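You operate a simulated robot arm through the tools that you are given. There is no shell and no other tool.

The job below is to be done with a simulated robot arm. You get a single attempt, and the scene is never put back.

JOB
Tap the pivot bush home and swing the bush keeper back over it.
Fine: swing the keeper clear first; fingers clear of the blows; bush mallet back on its rest. Where these are worked on the way, their far stop is far enough and under half their travel is too little: bush keeper.

The check looks at the end state, three seconds after you hand in, the way a careful person would. Anything else that was tipped, shoved, dropped, spilled or broken makes it a failure.

ROBOT AND FRAMES
A 6-joint arm with a three-finger gripper, fixed in place. Base frame: the origin is on the floor under the middle of its stand, x ahead of it, y to its left, z up. Lengths are in mm, angles in rad, forces in N, time in s.
It reaches about 1213 mm from its shoulder. Its first joint turns from -2.897 to 2.897 rad. Payload 4.89 kg.
The tool frame sits at the grasp point between the pads (the TCP): z along the fingers, y along the line on which they close. The tips reach 30 mm beyond it. The gripper opens to 164 mm; its body begins 125 mm behind the TCP.
Orientation is that of the tool frame in the base frame, as a unit quaternion [w, x, y, z]. With the fingers straight down and closing along the base's y, the tool's x points along the base's -x, its y along +y and its z along -z.

CONTROLS
- The arm moves only by the tool drive_tool. Its argument "targets" is a list that holds one entry, the list of rows, each a list of 7 numbers: the shift along the base's x, y, z in units of 400 mm (1.0 is 400 mm), then the turn, a rotation vector about the base's x, y, z in units of 60 degrees (1.0 is 60 degrees), then the opening in per cent of the stroke, from 0 (shut) to 100 (fully open). In form: [[[dx, dy, dz, wx, wy, wz, claw], ...]]. A call has 1 to 20 rows; each row is the pose to reach, as a shift and turn from the pose commanded when the call began. A call with a number of a shift or a turn outside -1 to 1 is refused whole. Each row takes 0.2 s and may step no farther than 50 mm and 0.15 rad from the row before; otherwise, or with a gripper value out of range, the whole call is refused. A pose out of reach is approached as far as the arm can. The call stops where the force on the tool passes 40 N (or 10 N more than at its start, if that is more) or the arm is blocked; 0.2 s more then pass. Each finger travels about 108 mm/s and halts on what it meets, pressing with about 32 N; the grip force reading is that of the motor and also rises with nothing between the fingers. The clock runs only during rows and for 0.2 s after the last one: add rows that repeat a pose to give the fingers time. It gives the time, the measured TCP pose, the force on the tool (base axes), the opening and the grip force at its end, in the units of the frame above (readings bear some noise), with the torque about the TCP (base axes, N m) and any sound that the robot's microphone picked up, and new pictures: "show" is both (left out), scene, wrist or none.
- Cameras (640 x 400 px; columns grow to the right, rows downward): "scene" is fixed at [397.2, -498, 1437.4]; the picture's right is [0.78, -0.63, 0.00], its down [-0.27, -0.34, -0.90] and it looks along [0.57, 0.70, -0.43] (base axes); focal length 310 px, centre (320, 200). "wrist" rides on the gripper at [76, -2, -152] in the tool frame; the picture's right is [0.02, 1.00, 0.00], its down [-0.88, 0.02, -0.47] and it looks along [-0.47, 0.01, 0.88] (tool axes); focal length 247 px, centre (320, 200). There is no depth. A picture from a camera that has moved, and an enlarged one, comes with that camera's place and axes in the base frame and with its lens. The place of the scene camera against the robot may be out by one fixed shift of up to 12 mm in any direction.
- lift_body(by): moves the trunk up (or, below 0, down) by that many mm; the arm rides with it, the base frame stays. It gives what a move gives, with no picture.
- enlarge(camera, box): a new picture of the part [left, top, right, bottom] of that camera's present view, enlarged. No time passes.
- close_job(): hands the job in; it is judged then, once.

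Nothing tells you positions but the pictures and the camera data. Unless the task says otherwise, let go and move clear before handing in.

The tools are called after "Call:" as a command line: name --argument value ..., lists and objects as JSON in quotes. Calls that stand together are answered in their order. drive_tool: Moves the arm, as the interface text tells. Its arguments: {"type":"object","properties":{"targets":{"type":"array","items":{"type":"array","items":{"type":"array","items":{"type":"number"}}}},"show":{"type":"string","enum":["both","scene","wrist","none"]}},"required":["targets"]} The other tools are called the same way: lift_body (by) moves the trunk up or down; enlarge (camera, box) takes an enlarged picture of a part of a camera's view; close_job () hands the job in.

At the start:

```text
t: 0.0
tool_pos: [578.5, -48.7, 1256.1]
orientation: [0.0, 0.0, 1.0, 0.0]
wrist_force: [0.3, -0.3, 0.8]
ft_torque: [-0.03, 0.01, -0.04]
width: 164.0
gripper_force: 0.1
trunk travel left (down, up): [-175.0, 215.0]
```

scene: 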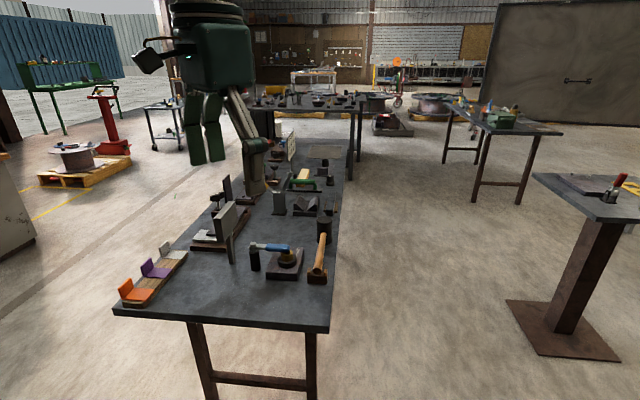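
wrist: 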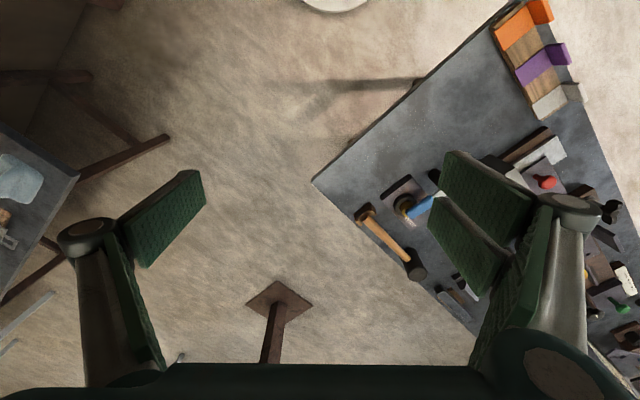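

I see a long bench with a block holding something with a blue handle (probably the bush keeper) and a wooden mallet beside it. I'll enlarge both views to identify parts.

Call:
enlarge --camera "scene" --box '[230, 200, 350, 300]'

Call:
enlarge --camera "wrist" --box '[330, 140, 490, 300]'

Call:
enlarge --camera "scene" --box '[180, 130, 360, 250]'

```text
4.00 times, centred on (290, 250) of scene
camera zoom: at [397.2, -498.0, 1437.4], right [0.78, -0.63, 0.0], down [-0.27, -0.34, -0.9], along [0.57, 0.7, -0.43], focal length 1240 px, centre (440, 0)
```

zoom: 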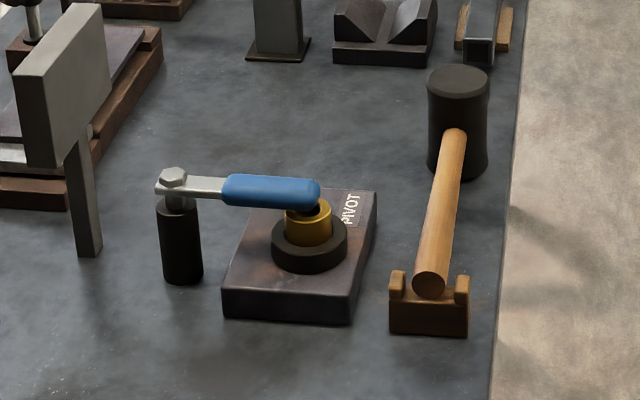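

```text
2.50 times, centred on (410, 220) of wrist
camera zoom: at [501.3, -50.7, 1412.1], right [-0.02, 1.0, 0.0], down [0.88, 0.02, 0.47], along [0.47, 0.01, -0.88], focal length 617 px, centre (95, 150)
```

zoom: 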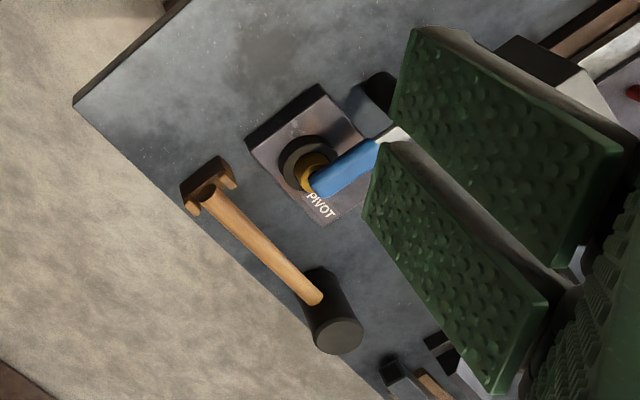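

```text
3.33 times, centred on (270, 190) of scene
camera zoom: at [397.2, -498.0, 1437.4], right [0.78, -0.63, 0.0], down [-0.27, -0.34, -0.9], along [0.57, 0.7, -0.43], focal length 1033 px, centre (487, 233)
```

zoom: 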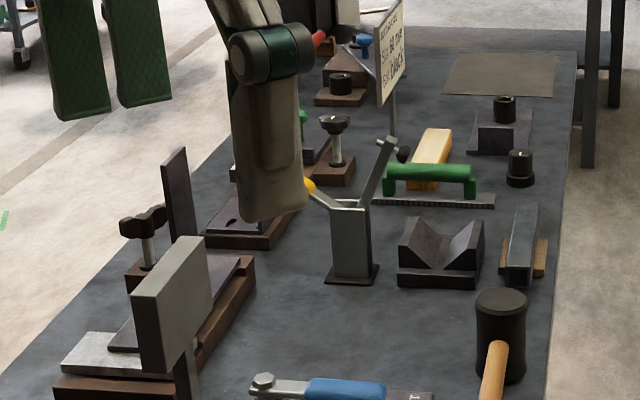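

The keeper is the blue-handled arm pivoting on a black post, with the gold bush under it on the PIVOT block. The mallet lies beside it, with its handle in a wooden rest. I'll bring the wrist camera closer, turned 45° to line up with the bench.

Call:
drive_tool --targets '[[[0.0485, 0.0392, -0.0675, 0, 0, 0.125, 100], [0.097, 0.0783, -0.135, 0, 0, 0.25, 100], [0.1455, 0.1175, -0.2025, 0, 0, 0.375, 100], [0.194, 0.1567, -0.27, 0, 0, 0.5, 100], [0.2425, 0.1958, -0.3375, 0, 0, 0.625, 100], [0.291, 0.235, -0.405, 0, 0, 0.75, 100]]]' --show "both"

```text
t: 1.4
tool_pos: [694.3, 45.1, 1096.5]
orientation: [0.0, -0.383, 0.924, 0.001]
wrist_force: [-1.8, -0.2, 0.2]
ft_torque: [0.09, -0.29, 0.0]
width: 164.1
gripper_force: 0.1
trunk travel left (down, up): [-175.0, 215.0]
camera wrist: at [641.0, -9.9, 1250.0], right [-0.72, 0.69, 0.0], down [0.61, 0.64, 0.47], along [0.33, 0.34, -0.88], focal length 247 px, centre (320, 200)
```

scene: 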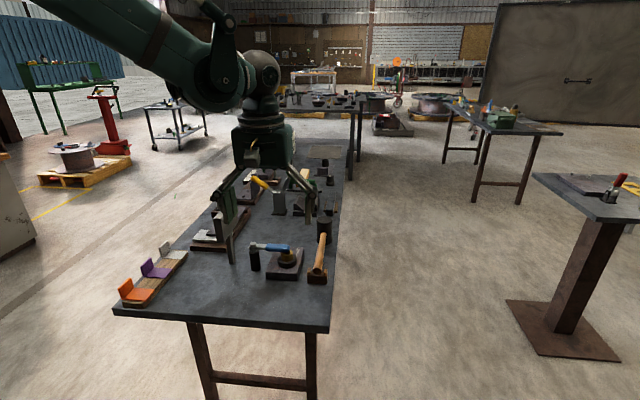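
wrist: 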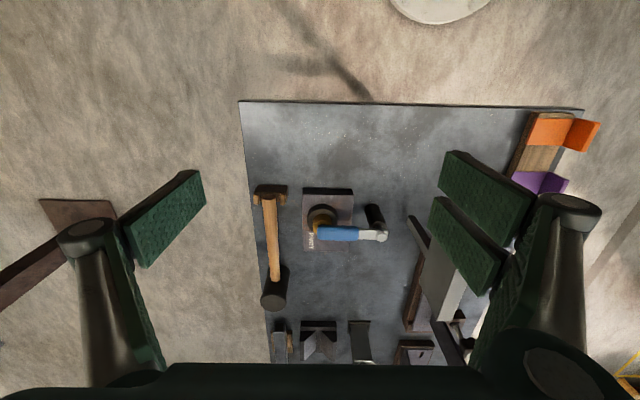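

The wrist view is now aligned with the bench: mallet on the left, the bush block in the centre, and the keeper pivot to its right. I'll enlarge to measure them.

Call:
enlarge --camera "wrist" --box '[240, 170, 400, 270]'

Call:
enlarge --camera "wrist" --box '[240, 220, 480, 370]'

Call:
enlarge --camera "scene" --box '[240, 210, 340, 290]'

```text
4.00 times, centred on (320, 220) of wrist
camera zoom: at [641.0, -9.9, 1250.0], right [-0.72, 0.69, 0.0], down [0.61, 0.64, 0.47], along [0.33, 0.34, -0.88], focal length 988 px, centre (320, 120)
```

zoom: 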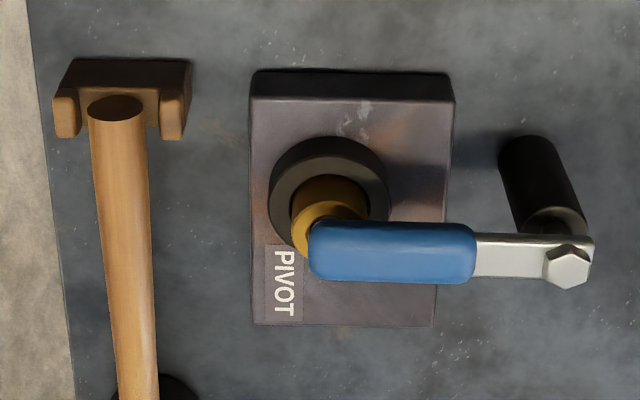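

```text
2.67 times, centred on (360, 295) of wrist
camera zoom: at [641.0, -9.9, 1250.0], right [-0.72, 0.69, 0.0], down [0.61, 0.64, 0.47], along [0.33, 0.34, -0.88], focal length 659 px, centre (213, -53)
```

zoom: 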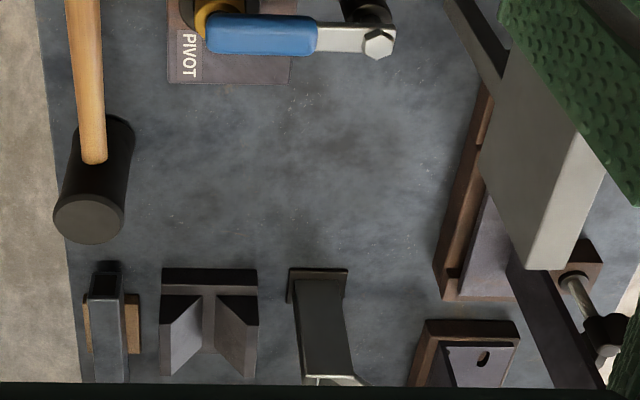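

```text
5.00 times, centred on (290, 250) of scene
camera zoom: at [397.2, -498.0, 1437.4], right [0.78, -0.63, 0.0], down [-0.27, -0.34, -0.9], along [0.57, 0.7, -0.43], focal length 1550 px, centre (470, -50)
```

zoom: 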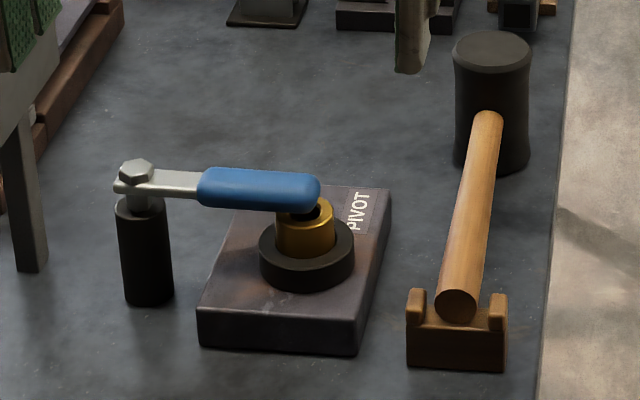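

I need a better table height, so I'll enlarge the near bench corner and the post base in both views.

Call:
enlarge --camera "scene" --box '[300, 305, 348, 335]'

Call:
enlarge --camera "wrist" --box '[224, 90, 272, 120]'

Call:
enlarge --camera "wrist" --box '[360, 195, 400, 220]'

```text
13.33 times, centred on (324, 320) of scene
camera zoom: at [397.2, -498.0, 1437.4], right [0.78, -0.63, 0.0], down [-0.27, -0.34, -0.9], along [0.57, 0.7, -0.43], focal length 4132 px, centre (267, -1400)
```

zoom: 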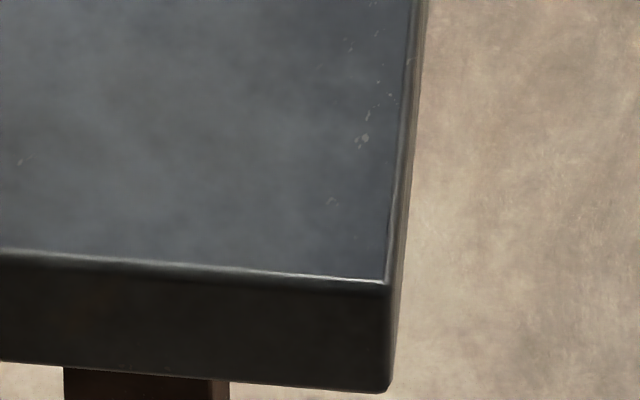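

```text
13.33 times, centred on (248, 105) of wrist
camera zoom: at [641.0, -9.9, 1250.0], right [-0.72, 0.69, 0.0], down [0.61, 0.64, 0.47], along [0.33, 0.34, -0.88], focal length 3293 px, centre (1280, 1467)
```

zoom: 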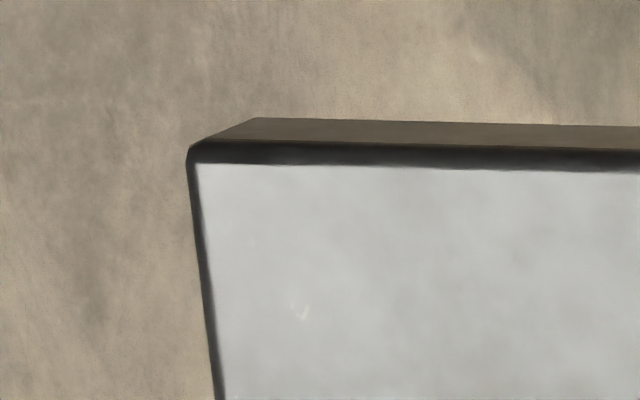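

```text
16.00 times, centred on (380, 208) of wrist
camera zoom: at [641.0, -9.9, 1250.0], right [-0.72, 0.69, 0.0], down [0.61, 0.64, 0.47], along [0.33, 0.34, -0.88], focal length 3952 px, centre (-640, 80)
```

zoom: 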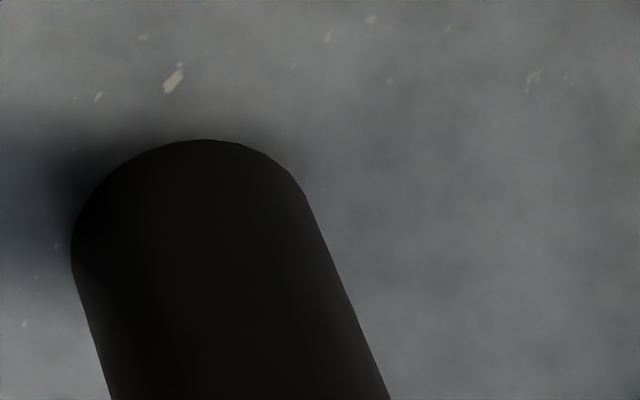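

Table top comes out near z 809, the block about 29 mm tall, the bush near (808, 170), the keeper pivot near (743, 252), and the mallet handle running from about (847, 73) to the head near (1004, 231). I'll move in for a closer look at the keeper and bush.

Call:
drive_tool --targets '[[[0.0357, 0.081, -0.0653, 0, 0, 0, 100], [0.0713, 0.162, -0.131, 0, 0, 0, 100], [0.107, 0.2425, -0.196, 0, 0, 0, 100], [0.107, 0.2425, -0.196, 0, 0, 0, 100]]]' --show "both"

```text
t: 2.4
tool_pos: [738.3, 145.1, 1016.5]
orientation: [0.0, -0.382, 0.924, -0.001]
wrist_force: [0.7, 0.0, 0.2]
ft_torque: [0.0, 0.08, 0.02]
width: 163.7
gripper_force: 0.1
trunk travel left (down, up): [-175.0, 215.0]
camera wrist: at [685.5, 88.5, 1169.8], right [-0.72, 0.69, 0.0], down [0.61, 0.64, 0.47], along [0.33, 0.34, -0.88], focal length 247 px, centre (320, 200)
```

scene: 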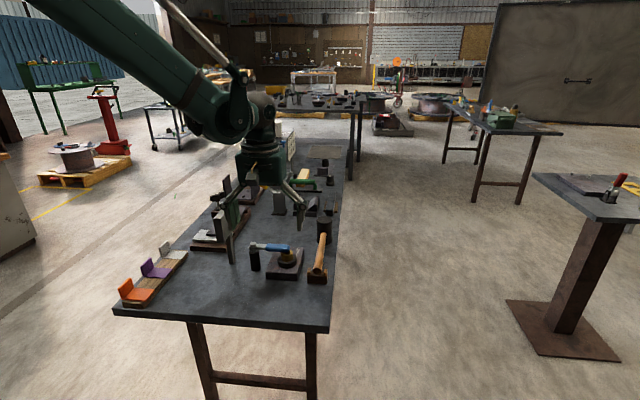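
wrist: 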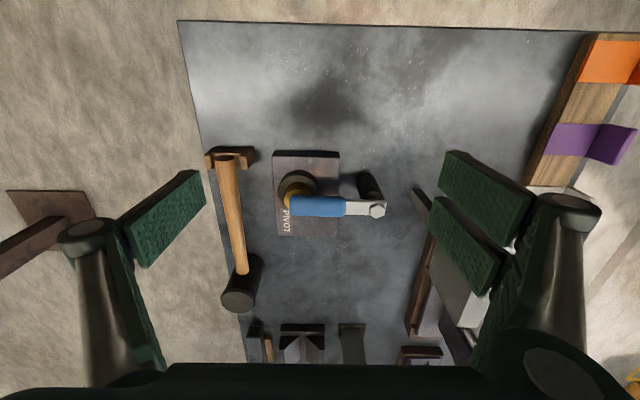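

Call:
enlarge --camera "wrist" --box '[260, 140, 400, 228]'

Call:
enlarge --camera "wrist" --box '[195, 135, 325, 325]'

Call:
enlarge --camera "wrist" --box '[400, 140, 540, 340]'

Call:
enlarge --camera "scene" --box '[180, 170, 260, 280]'

```text
4.55 times, centred on (330, 184) of wrist
camera zoom: at [685.5, 88.5, 1169.8], right [-0.72, 0.69, 0.0], down [0.61, 0.64, 0.47], along [0.33, 0.34, -0.88], focal length 1123 px, centre (274, 273)
```

zoom: 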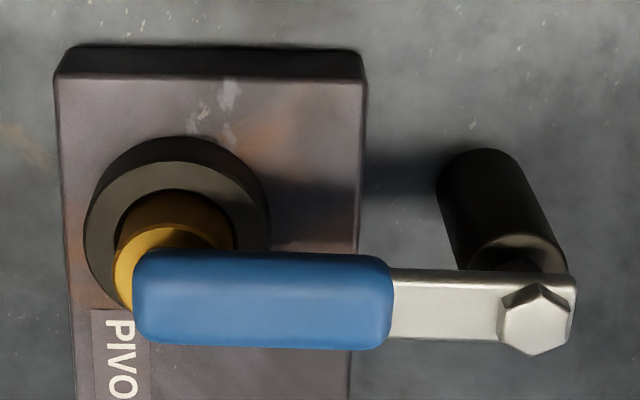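

```text
2.11 times, centred on (260, 230) of wrist
camera zoom: at [685.5, 88.5, 1169.8], right [-0.72, 0.69, 0.0], down [0.61, 0.64, 0.47], along [0.33, 0.34, -0.88], focal length 520 px, centre (446, 137)
```

zoom: 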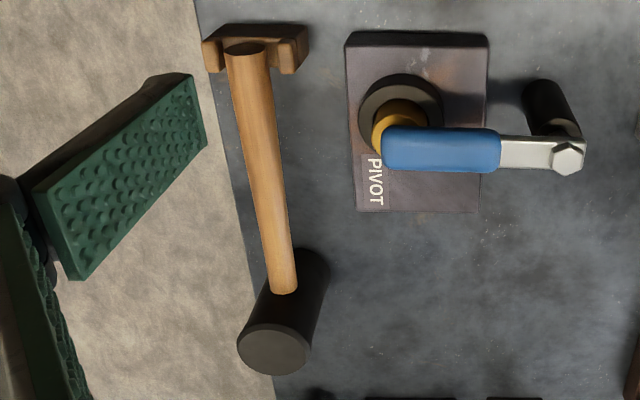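

```text
2.00 times, centred on (470, 240) of wrist
camera zoom: at [685.5, 88.5, 1169.8], right [-0.72, 0.69, 0.0], down [0.61, 0.64, 0.47], along [0.33, 0.34, -0.88], focal length 494 px, centre (20, 120)
```

zoom: 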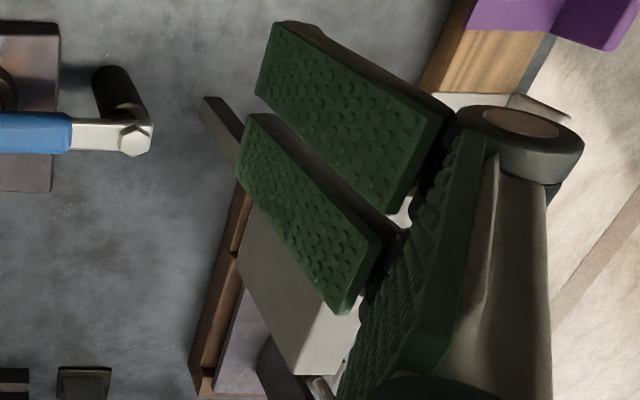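

```text
3.64 times, centred on (220, 225) of scene
camera zoom: at [397.2, -498.0, 1437.4], right [0.78, -0.63, 0.0], down [-0.27, -0.34, -0.9], along [0.57, 0.7, -0.43], focal length 1127 px, centre (684, 109)
```

zoom: 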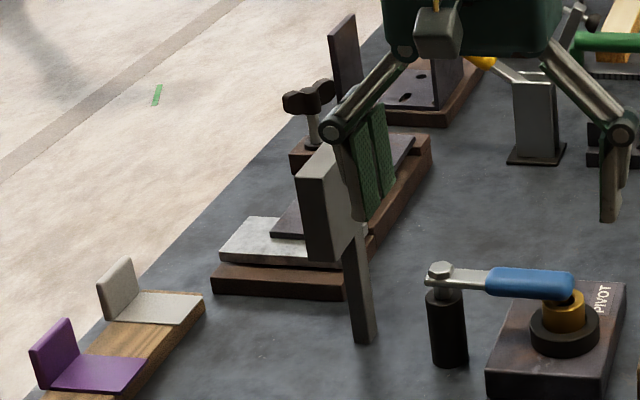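

The keeper arm lies squarely over the bush at roughly z 884–902, with its pivot at about (743, 253). I'll shut the fingers to use as a pusher and come down on its near side, with the tips above the bush and beside the blue grip.

Call:
drive_tool --targets '[[[0.01, 0.0066, -0.04, 0, 0, 0, 0], [0.02, 0.013, -0.08, 0, 0, 0, 0], [0.03, 0.02, -0.12, 0, 0, 0, 0], [0.04, 0.027, -0.16, 0, 0, 0, 0], [0.045, 0.03, -0.18, 0, 0, 0, 0], [0.045, 0.03, -0.18, 0, 0, 0, 0]]]' --show "both"

```text
t: 3.8
tool_pos: [756.3, 153.8, 945.8]
orientation: [0.0, -0.383, 0.924, 0.001]
wrist_force: [-0.1, 1.0, -0.3]
ft_torque: [-0.01, 0.06, -0.02]
width: 0.0
gripper_force: 32.0
trunk travel left (down, up): [-175.0, 215.0]
camera wrist: at [702.1, 98.9, 1099.8], right [-0.72, 0.69, 0.0], down [0.61, 0.64, 0.47], along [0.33, 0.34, -0.88], focal length 247 px, centre (320, 200)
```

scene: 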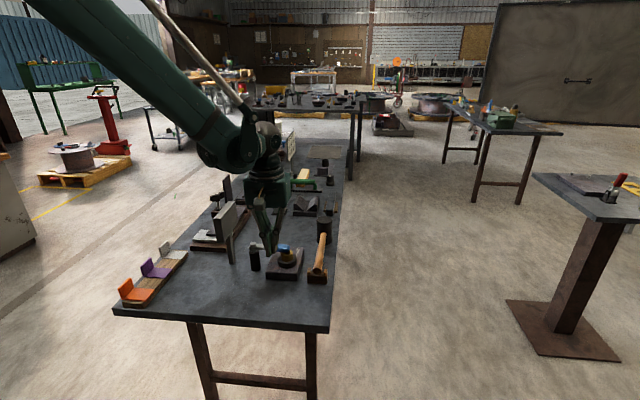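
wrist: 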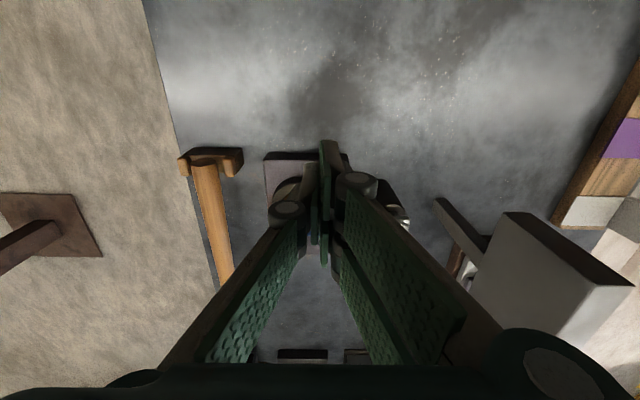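

Call:
enlarge --camera "wrist" --box '[240, 130, 420, 290]'

Call:
enlarge --camera "scene" --box '[230, 180, 330, 290]'

```text
2.50 times, centred on (330, 210) of wrist
camera zoom: at [702.1, 98.9, 1099.8], right [-0.72, 0.69, 0.0], down [0.61, 0.64, 0.47], along [0.33, 0.34, -0.88], focal length 617 px, centre (295, 175)
```

zoom: 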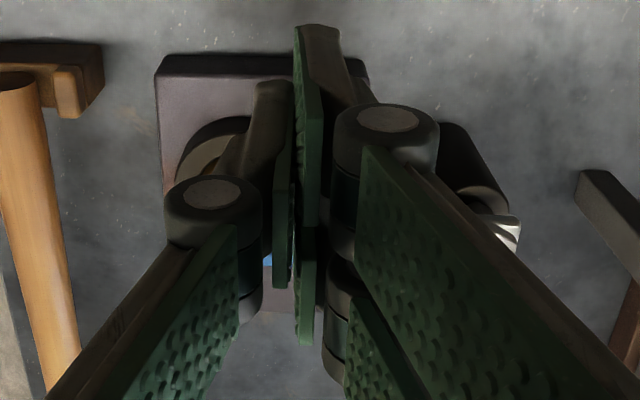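

```text
3.64 times, centred on (280, 235) of scene
camera zoom: at [397.2, -498.0, 1437.4], right [0.78, -0.63, 0.0], down [-0.27, -0.34, -0.9], along [0.57, 0.7, -0.43], focal length 1127 px, centre (466, 73)
```

zoom: 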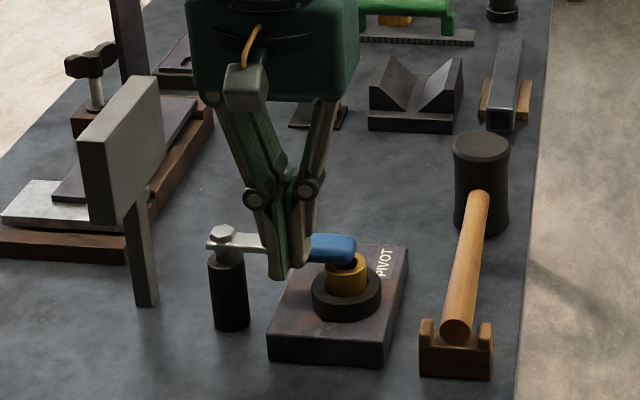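

The closed fingers sit on the near side of the keeper, about 16 mm short of it. I'll descend so the tips overlap the blue grip and push gently away from me, watching the force to see whether it swings this way.

Call:
drive_tool --targets '[[[0, 0, -0.033, 0, 0, 0, 0], [0, 0, -0.065, 0, 0, 0, 0], [0.0141, 0.0141, -0.065, 0, 0, 0, 0], [0.0212, 0.0212, -0.065, 0, 0, 0, 0], [0.0283, 0.0283, -0.065, 0, 0, 0, 0], [0.0354, 0.0354, -0.065, 0, 0, 0, 0], [0.0424, 0.0424, -0.065, 0, 0, 0, 0], [0.0495, 0.0495, -0.065, 0, 0, 0, 0]]]' --show "both"

```text
t: 5.6
tool_pos: [776.2, 174.1, 919.4]
orientation: [0.0, -0.382, 0.924, 0.0]
wrist_force: [-1.0, 0.4, 0.1]
ft_torque: [0.02, 0.01, -0.01]
width: 0.0
gripper_force: 31.7
trunk travel left (down, up): [-175.0, 215.0]
camera wrist: at [721.8, 118.7, 1073.7], right [-0.72, 0.69, 0.0], down [0.61, 0.64, 0.47], along [0.33, 0.34, -0.88], focal length 247 px, centre (320, 200)
```

scene: 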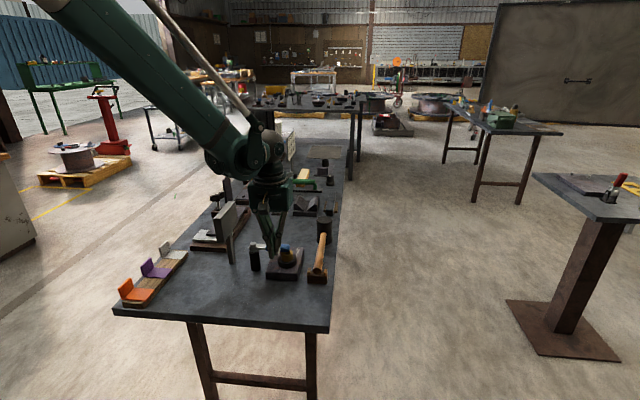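
wrist: 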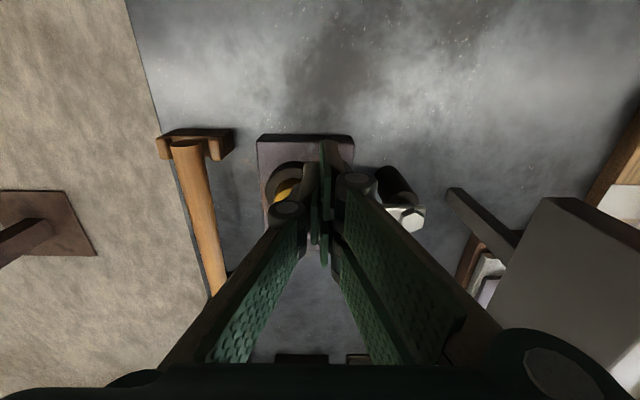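

Call:
enlarge --camera "scene" --box '[230, 180, 330, 290]'

Call:
enlarge --camera "wrist" --box '[240, 120, 440, 290]'

```text
3.64 times, centred on (280, 235) of scene
camera zoom: at [397.2, -498.0, 1437.4], right [0.78, -0.63, 0.0], down [-0.27, -0.34, -0.9], along [0.57, 0.7, -0.43], focal length 1127 px, centre (466, 73)
```

zoom: 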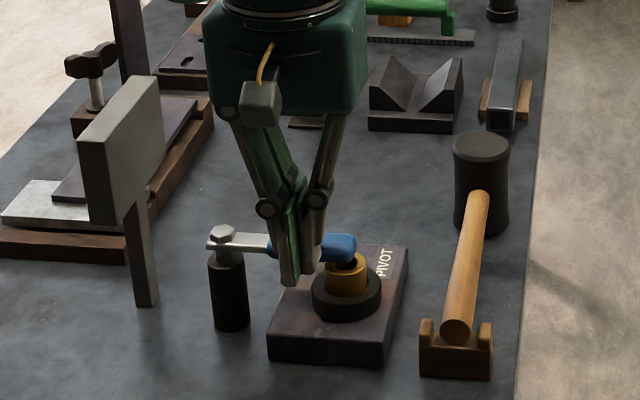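

```text
2.35 times, centred on (340, 205) of wrist
camera zoom: at [721.8, 118.7, 1073.7], right [-0.72, 0.69, 0.0], down [0.61, 0.64, 0.47], along [0.33, 0.34, -0.88], focal length 581 px, centre (273, 188)
```

zoom: 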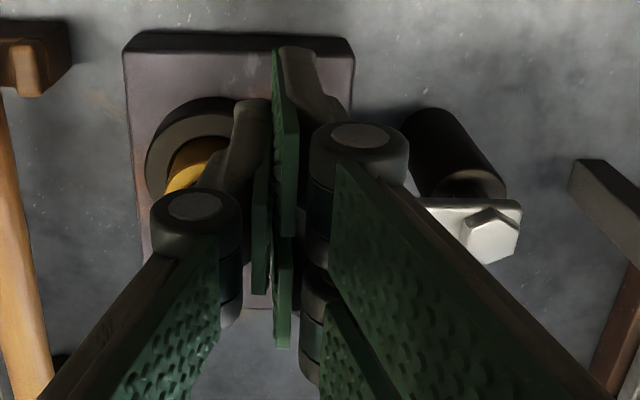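

No contact was felt, so the closed tips seem to sit about 6 mm higher than nominal and passed just over the keeper. I'll back off, drop 10 mm (still above the bush), and push again.

Call:
drive_tool --targets '[[[-0.0283, -0.0283, 0, 0, 0, 0, 0], [-0.0566, -0.0566, 0, 0, 0, 0, 0], [-0.0566, -0.0566, -0.025, 0, 0, 0, 0], [-0.0424, -0.0424, -0.025, 0, 0, 0, 0], [-0.0354, -0.0354, -0.025, 0, 0, 0, 0], [-0.0283, -0.0283, -0.025, 0, 0, 0, 0], [-0.0212, -0.0212, -0.025, 0, 0, 0, 0], [-0.0141, -0.0141, -0.025, 0, 0, 0, 0], [-0.0071, -0.0071, -0.025, 0, 0, 0, 0], [0, 0, -0.025, 0, 0, 0, 0]]]' --show "both"

```text
t: 7.8
tool_pos: [774.1, 172.1, 909.1]
orientation: [-0.001, -0.382, 0.924, -0.001]
wrist_force: [-20.4, -15.2, -5.6]
ft_torque: [-0.53, 0.57, 0.18]
width: 0.1
gripper_force: 32.3
trunk travel left (down, up): [-175.0, 215.0]
camera wrist: at [720.5, 117.3, 1063.8], right [-0.72, 0.69, 0.0], down [0.61, 0.64, 0.47], along [0.33, 0.34, -0.88], focal length 247 px, centre (320, 200)
```

scene: 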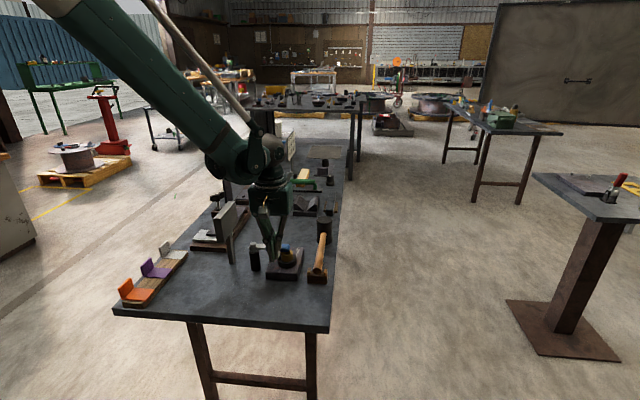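
wrist: 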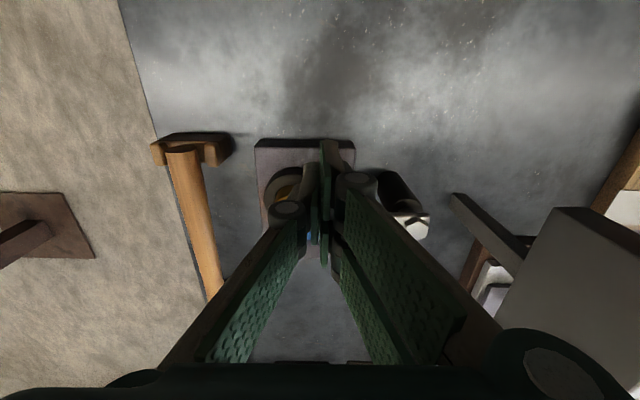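

Call:
enlarge --camera "scene" --box '[230, 180, 330, 290]'

Call:
enlarge --camera "wrist" --box '[240, 120, 440, 290]'

```text
3.64 times, centred on (280, 235) of scene
camera zoom: at [397.2, -498.0, 1437.4], right [0.78, -0.63, 0.0], down [-0.27, -0.34, -0.9], along [0.57, 0.7, -0.43], focal length 1127 px, centre (466, 73)
```

zoom: 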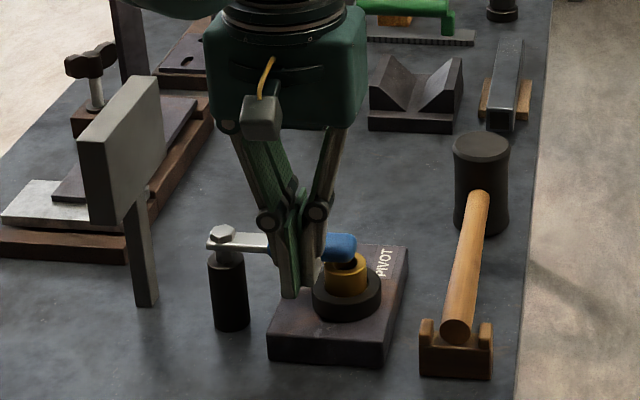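

```text
2.35 times, centred on (340, 205) of wrist
camera zoom: at [720.5, 117.3, 1063.8], right [-0.72, 0.69, 0.0], down [0.61, 0.64, 0.47], along [0.33, 0.34, -0.88], focal length 581 px, centre (273, 188)
```

zoom: 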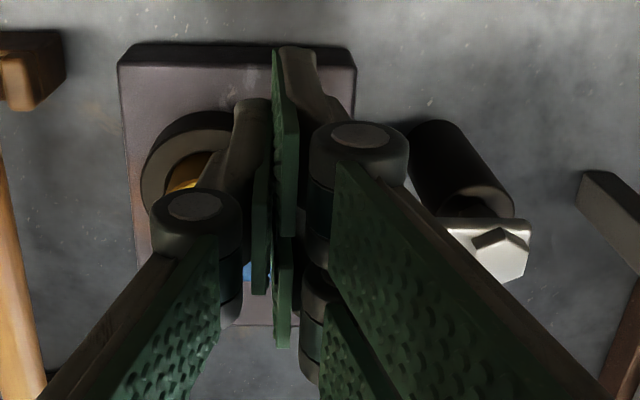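

The keeper took about 25 N without moving, so it's at its stop in this direction and must swing the other way, toward the near edge. I'll lift over it and come down on the far side.

Call:
drive_tool --targets '[[[-0.025, -0.025, 0, 0, 0, 0, 0], [-0.025, -0.025, 0.0625, 0, 0, 0, 0], [-0.025, -0.025, 0.13, 0, 0, 0, 0], [0.03, 0.045, 0.13, 0, 0, 0, 0], [0.085, 0.115, 0.13, 0, 0, 0, 0], [0.1415, 0.1865, 0.13, 0, 0, 0, 0], [0.1415, 0.1865, 0.06, 0, 0, 0, 0], [0.1415, 0.1865, 0.003, 0, 0, 0, 0], [0.1415, 0.1865, 0.003, 0, 0, 0, 0]]]' --show "both"

```text
t: 9.8
tool_pos: [831.7, 249.3, 910.1]
orientation: [-0.001, -0.383, 0.924, 0.001]
wrist_force: [0.0, -0.1, -0.4]
ft_torque: [0.0, -0.04, -0.01]
width: 0.0
gripper_force: 31.4
trunk travel left (down, up): [-175.0, 215.0]
camera wrist: at [778.6, 193.4, 1065.2], right [-0.72, 0.69, 0.0], down [0.61, 0.64, 0.47], along [0.33, 0.34, -0.88], focal length 247 px, centre (320, 200)
```

scene: 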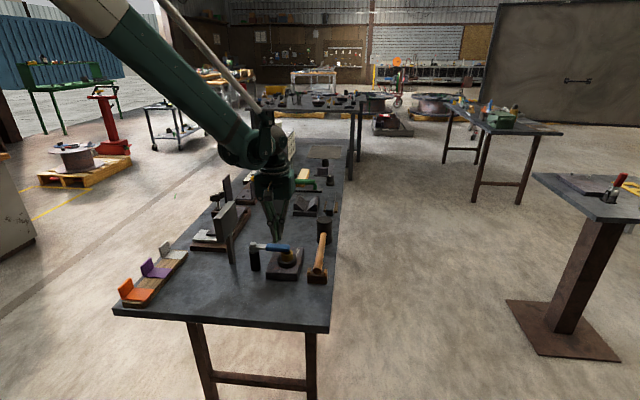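
wrist: 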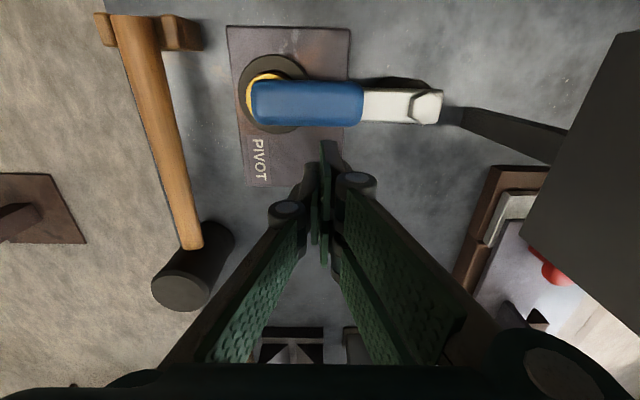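

Clear view of the keeper from above now. I'll enlarge to refine the bush, keeper and mallet positions before pushing.

Call:
enlarge --camera "wrist" --box '[220, 15, 460, 165]'

Call:
enlarge --camera "wrist" --box '[80, 5, 260, 320]'

Call:
enlarge --camera "scene" --box '[230, 180, 330, 290]'

```text
2.67 times, centred on (340, 90) of wrist
camera zoom: at [778.6, 193.4, 1065.2], right [-0.72, 0.69, 0.0], down [0.61, 0.64, 0.47], along [0.33, 0.34, -0.88], focal length 659 px, centre (267, 493)
```

zoom: 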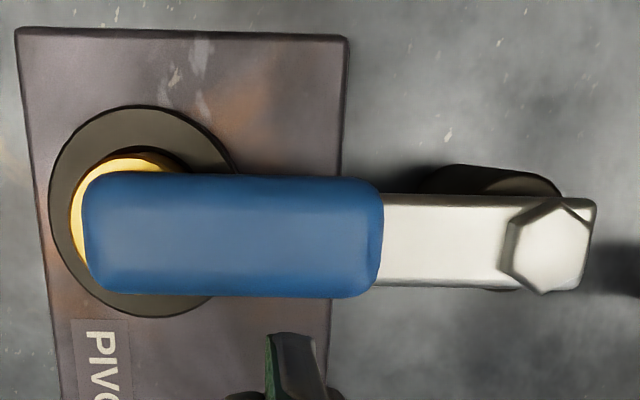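

```text
1.27 times, centred on (170, 162) of wrist
camera zoom: at [778.6, 193.4, 1065.2], right [-0.72, 0.69, 0.0], down [0.61, 0.64, 0.47], along [0.33, 0.34, -0.88], focal length 314 px, centre (510, 248)
```

zoom: 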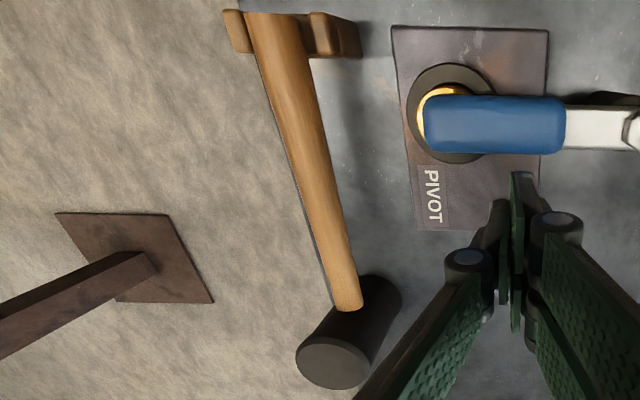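

```text
3.64 times, centred on (280, 235) of scene
camera zoom: at [397.2, -498.0, 1437.4], right [0.78, -0.63, 0.0], down [-0.27, -0.34, -0.9], along [0.57, 0.7, -0.43], focal length 1127 px, centre (466, 73)
```

zoom: 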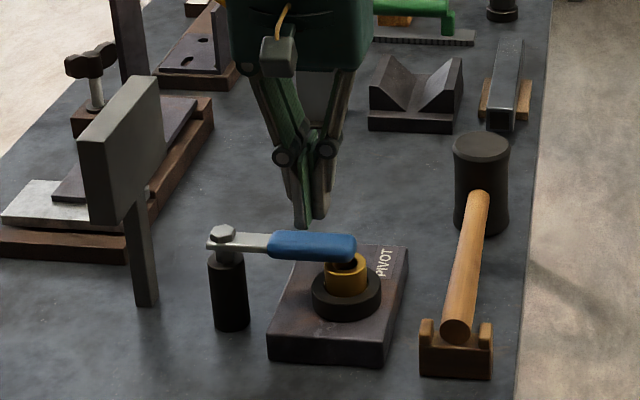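

Bush centre comes out near (816.5, 180) and pivot near (744, 254.5). Now I'll push the keeper gently toward the near edge.

Call:
drive_tool --targets '[[[-0.0141, -0.0141, 0, 0, 0, 0, 0], [-0.0247, -0.0247, 0, 0, 0, 0, 0], [-0.0354, -0.0354, 0, 0, 0, 0, 0], [-0.046, -0.046, 0, 0, 0, 0, 0], [-0.0601, -0.0601, 0, 0, 0, 0, 0], [-0.0742, -0.0742, 0, 0, 0, 0, 0], [-0.0884, -0.0884, 0, 0, 0, 0, 0], [-0.1025, -0.1025, 0, 0, 0, 0, 0]]]' --show "both"

```text
t: 11.6
tool_pos: [791.0, 208.9, 910.4]
orientation: [0.0, -0.384, 0.924, 0.0]
wrist_force: [-0.3, -0.2, 0.5]
ft_torque: [-0.03, 0.0, 0.02]
width: 0.0
gripper_force: 31.9
trunk travel left (down, up): [-175.0, 215.0]
camera wrist: at [737.5, 152.5, 1064.9], right [-0.72, 0.69, 0.0], down [0.61, 0.64, 0.47], along [0.33, 0.34, -0.88], focal length 247 px, centre (320, 200)
```

scene: 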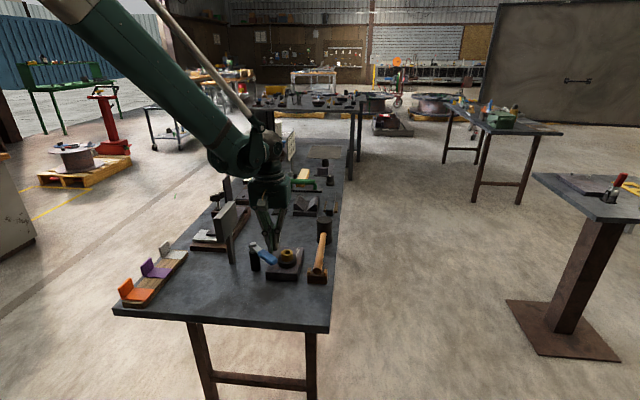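
wrist: 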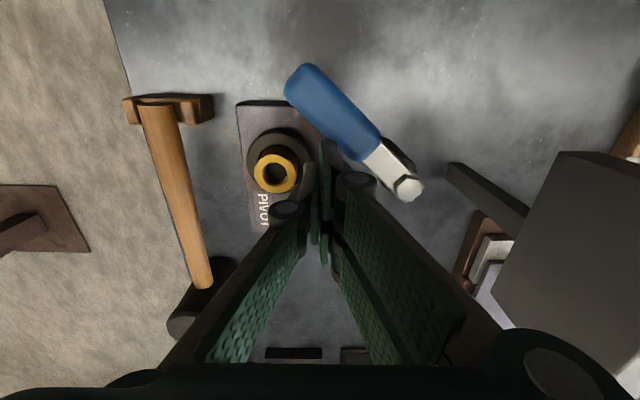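

The keeper swings freely this way and has turned roughly 50°. I'll continue around the arc toward its far stop.

Call:
drive_tool --targets '[[[-0.0177, -0.0177, 0, 0, 0, 0, 0], [-0.0389, -0.0318, 0, 0, 0, 0, 0], [-0.0636, -0.0424, 0, 0, 0, 0, 0], [-0.0919, -0.0495, 0, 0, 0, 0, 0], [-0.1202, -0.0495, 0, 0, 0, 0, 0], [-0.152, -0.046, 0, 0, 0, 0, 0], [-0.1768, -0.0424, 0, 0, 0, 0, 0], [-0.1874, -0.0389, 0, 0, 0, 0, 0], [-0.198, -0.0354, 0, 0, 0, 0, 0], [-0.2086, -0.0318, 0, 0, 0, 0, 0], [-0.2192, -0.0283, 0, 0, 0, 0, 0]]]' --show "both"

```text
t: 13.8
tool_pos: [711.0, 193.4, 911.0]
orientation: [0.002, -0.381, 0.925, -0.003]
wrist_force: [10.3, -7.0, 3.2]
ft_torque: [-0.15, -0.19, -0.02]
width: 0.0
gripper_force: 31.3
trunk travel left (down, up): [-175.0, 215.0]
stopped in row 11: the force on the tool passed its limit at 49 N (the readings are from after the stop); the commanded pose is now the measured one
camera wrist: at [657.3, 137.8, 1065.2], right [-0.72, 0.69, -0.01], down [0.61, 0.64, 0.48], along [0.33, 0.34, -0.88], focal length 247 px, centre (320, 200)
```

scene: 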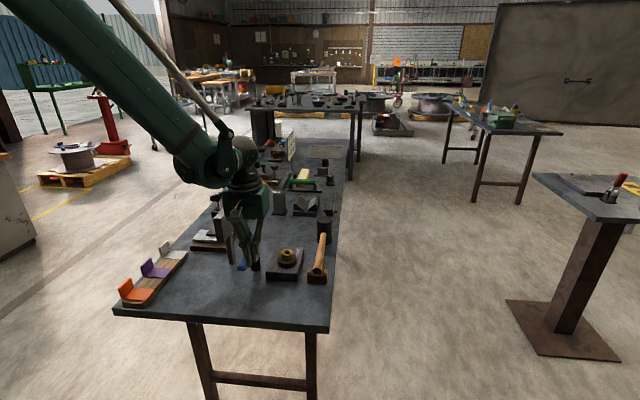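
wrist: 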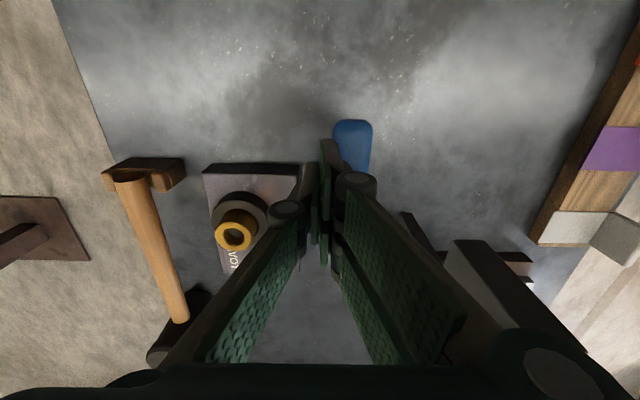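

The keeper has reached its far stop, pointing at the near edge, and the bush is fully exposed. I'll back off it, lift, and move over the mallet handle with the fingers opened only partly so they stay clear of the PIVOT block.

Call:
drive_tool --targets '[[[0.035, -0.035, 0, 0, 0, 0, 0], [0.035, -0.035, 0.12, 0, 0, 0, 0], [0.035, -0.035, 0.225, 0, 0, 0, 0], [0.1375, -0.06, 0.2375, 0, 0, 0, 34], [0.2375, -0.085, 0.2375, 0, 0, 0, 34], [0.3375, -0.11, 0.2125, 0, 0, 0, 34], [0.425, -0.135, 0.175, 0, 0, 0, 34], [0.491, -0.155, 0.1325, 0, 0, 0, 34], [0.491, -0.155, 0.1325, 0, 0, 0, 34]]]' --show "both"

```text
t: 15.8
tool_pos: [908.2, 131.5, 965.5]
orientation: [0.002, -0.382, 0.924, -0.002]
wrist_force: [0.3, 0.5, -0.2]
ft_torque: [0.0, 0.1, -0.02]
width: 55.6
gripper_force: 0.0
trunk travel left (down, up): [-175.0, 215.0]
camera wrist: at [853.4, 76.2, 1118.9], right [-0.72, 0.69, 0.0], down [0.61, 0.64, 0.48], along [0.33, 0.34, -0.88], focal length 247 px, centre (320, 200)
```

scene: 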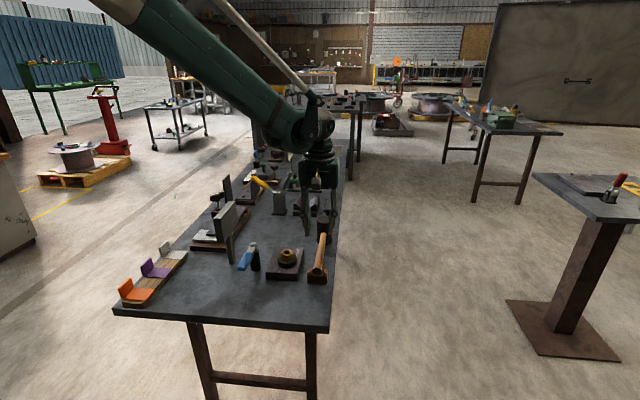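
wrist: 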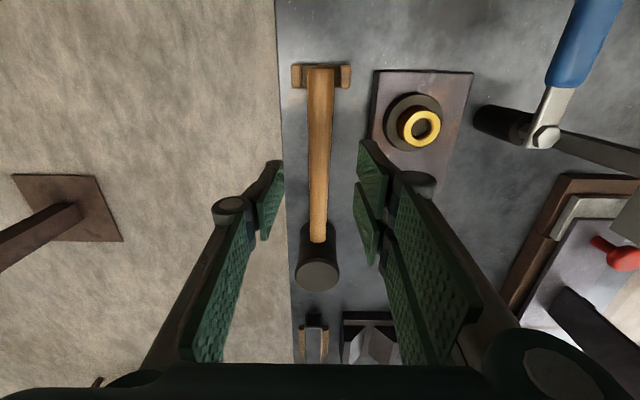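

Call:
enlarge --camera "wrist" --box '[270, 55, 380, 300]'

Call:
enlarge --camera "wrist" --box '[280, 50, 440, 150]'

Call:
enlarge --camera "scene" --box '[225, 215, 345, 290]'

Call:
enlarge --camera "scene" --box '[290, 140, 350, 290]'

```text
1.63 times, centred on (325, 178) of wrist
camera zoom: at [853.4, 76.2, 1118.9], right [-0.72, 0.69, 0.0], down [0.61, 0.64, 0.48], along [0.33, 0.34, -0.88], focal length 403 px, centre (312, 237)
```

zoom: 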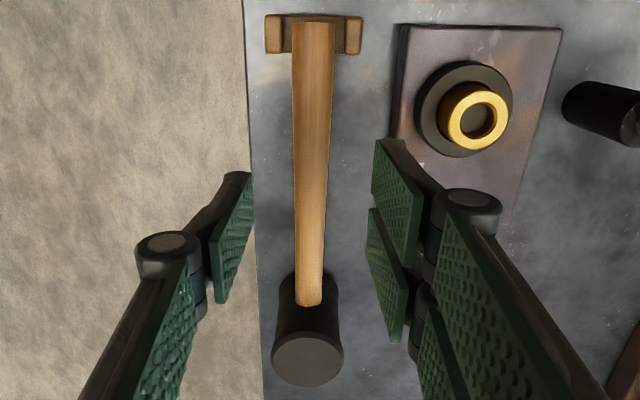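

```text
4.00 times, centred on (360, 100) of wrist
camera zoom: at [853.4, 76.2, 1118.9], right [-0.72, 0.69, 0.0], down [0.61, 0.64, 0.48], along [0.33, 0.34, -0.88], focal length 988 px, centre (160, 600)
```

zoom: 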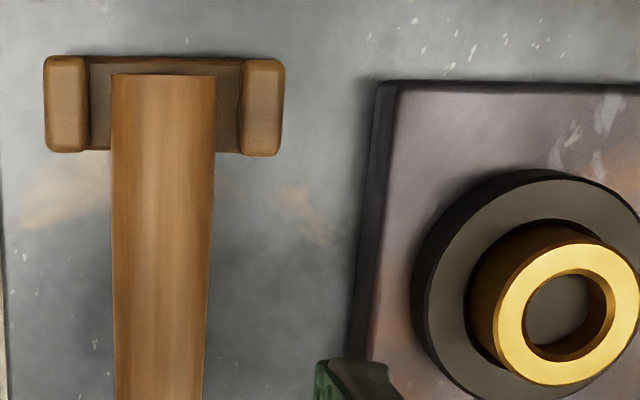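

```text
5.33 times, centred on (285, 252) of scene
camera zoom: at [397.2, -498.0, 1437.4], right [0.78, -0.63, 0.0], down [-0.27, -0.34, -0.9], along [0.57, 0.7, -0.43], focal length 1653 px, centre (507, -80)
```

zoom: 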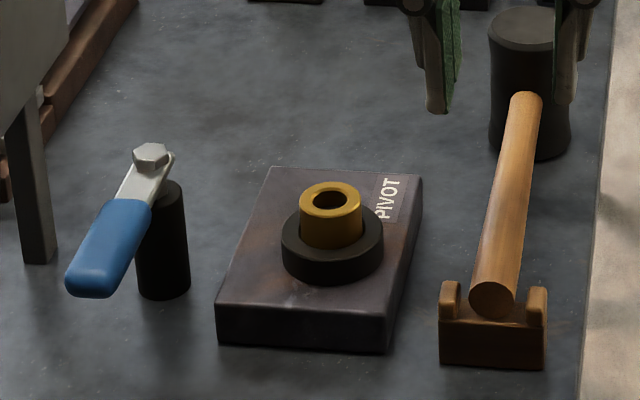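

```text
2.67 times, centred on (320, 215) of scene
camera zoom: at [397.2, -498.0, 1437.4], right [0.78, -0.63, 0.0], down [-0.27, -0.34, -0.9], along [0.57, 0.7, -0.43], focal length 826 px, centre (320, 160)
```

zoom: 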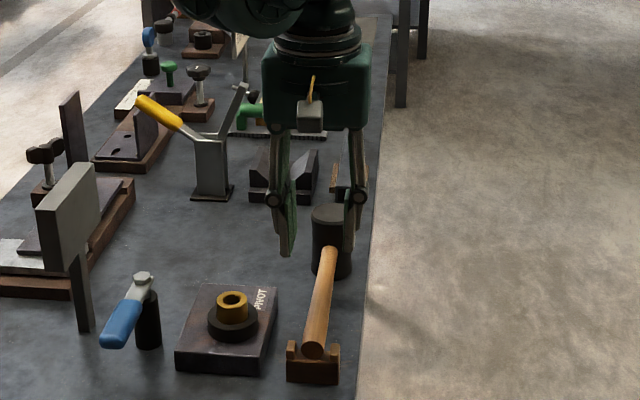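

Everything is clear: the keeper is swung fully back and the bush stands proud. The mallet handle axis is near z 850 and the head centre near (1010, 235). I'll move over the grip point about 75 mm behind the head and narrow the fingers.

Call:
drive_tool --targets '[[[0.0415, 0.0415, -0.01, 0.001, 0.0025, 0, 27], [0.083, 0.083, -0.02, 0.0021, 0.005, 0, 27], [0.125, 0.125, -0.03, 0.0021, 0.005, 0, 27], [0.125, 0.125, -0.03, 0.0021, 0.005, 0, 27]]]' --show "both"

```text
t: 16.9
tool_pos: [957.4, 181.8, 952.8]
orientation: [0.0, -0.382, 0.924, 0.0]
wrist_force: [-0.7, 0.7, -0.4]
ft_torque: [-0.03, 0.05, 0.05]
width: 44.3
gripper_force: 0.1
trunk travel left (down, up): [-175.0, 215.0]
camera wrist: at [904.1, 126.6, 1106.8], right [-0.72, 0.69, 0.0], down [0.61, 0.63, 0.47], along [0.33, 0.34, -0.88], focal length 247 px, centre (320, 200)
```

scene: 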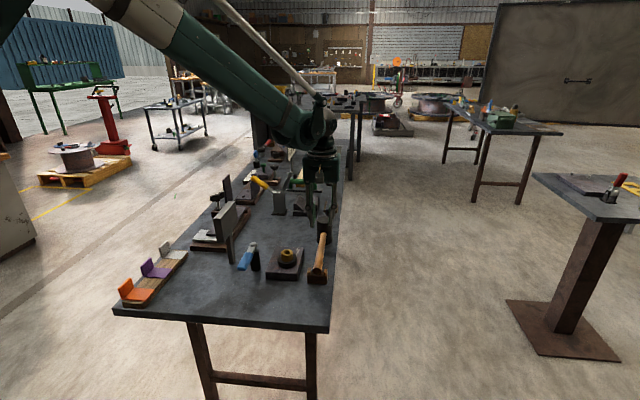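
wrist: 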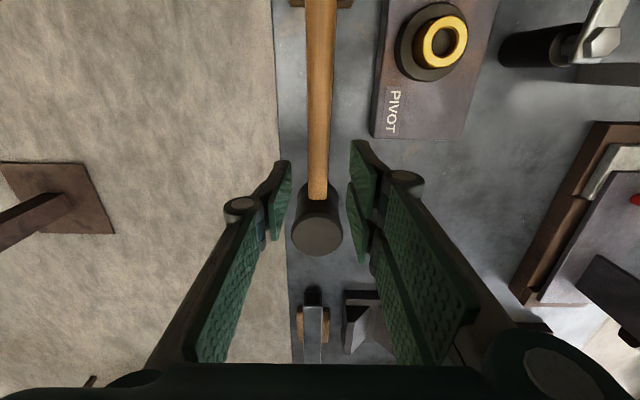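

Call:
enlarge --camera "wrist" --box '[230, 120, 410, 270]'

Call:
enlarge --camera "scene" --box '[280, 170, 360, 290]'

```text
2.67 times, centred on (320, 195) of wrist
camera zoom: at [904.1, 126.6, 1106.8], right [-0.72, 0.69, 0.0], down [0.61, 0.63, 0.47], along [0.33, 0.34, -0.88], focal length 659 px, centre (320, 213)
```

zoom: 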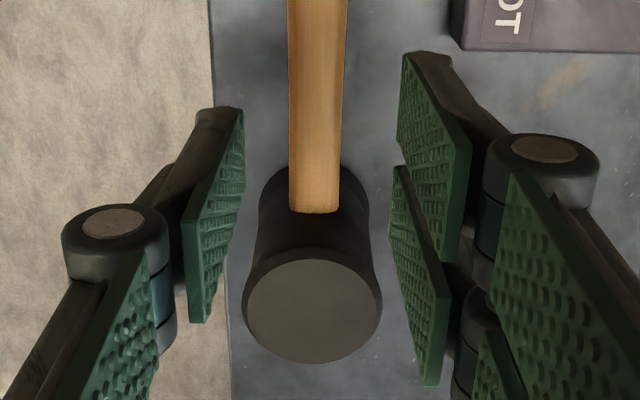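

```text
3.33 times, centred on (320, 230) of scene
camera zoom: at [397.2, -498.0, 1437.4], right [0.78, -0.63, 0.0], down [-0.27, -0.34, -0.9], along [0.57, 0.7, -0.43], focal length 1033 px, centre (320, 100)
```

zoom: 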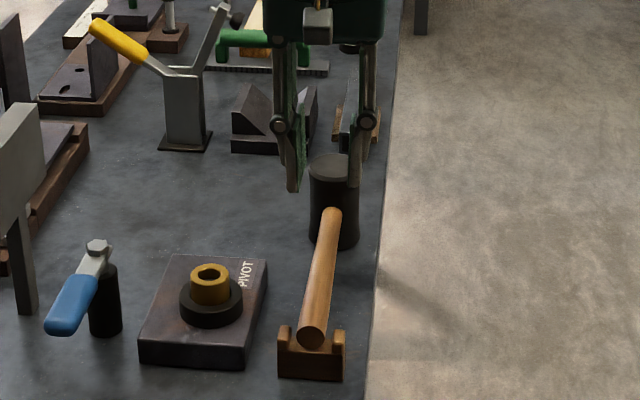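

The handle sits about 2 mm off centre. I'll correct that and descend around it.

Call:
drive_tool --targets '[[[0.0033, -0.0033, -0.06, 0, 0, 0, 25], [0.0033, -0.0033, -0.12, 0, 0, 0, 25], [0.0033, -0.0033, -0.17, 0, 0, 0, 25], [0.0033, -0.0033, -0.21, 0, 0, 0, 25], [0.0033, -0.0033, -0.24, 0, 0, 0, 25], [0.0033, -0.0033, -0.24, 0, 0, 0, 25]]]' --show "both"

```text
t: 18.2
tool_pos: [958.4, 181.3, 857.4]
orientation: [0.0, -0.382, 0.924, 0.0]
wrist_force: [-0.5, -0.8, -0.5]
ft_torque: [-0.05, 0.03, -0.02]
width: 41.0
gripper_force: 0.1
trunk travel left (down, up): [-175.0, 215.0]
camera wrist: at [905.1, 125.2, 1010.6], right [-0.72, 0.69, 0.0], down [0.61, 0.63, 0.47], along [0.33, 0.34, -0.88], focal length 247 px, centre (320, 200)
```

scene: 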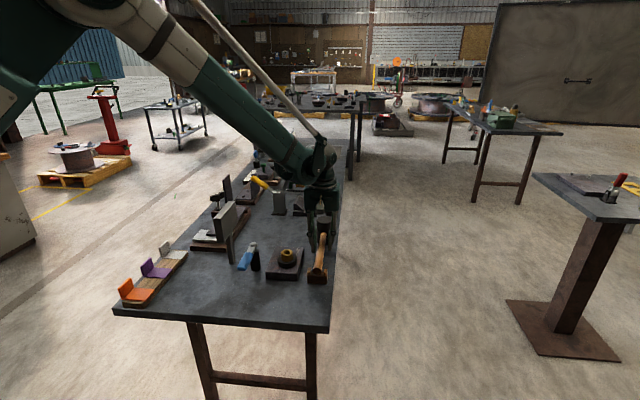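
wrist: 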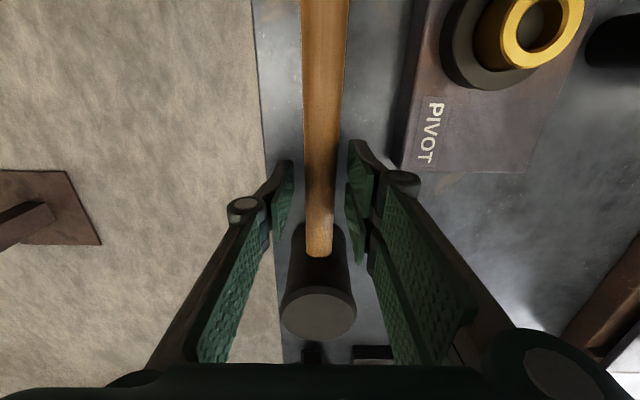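

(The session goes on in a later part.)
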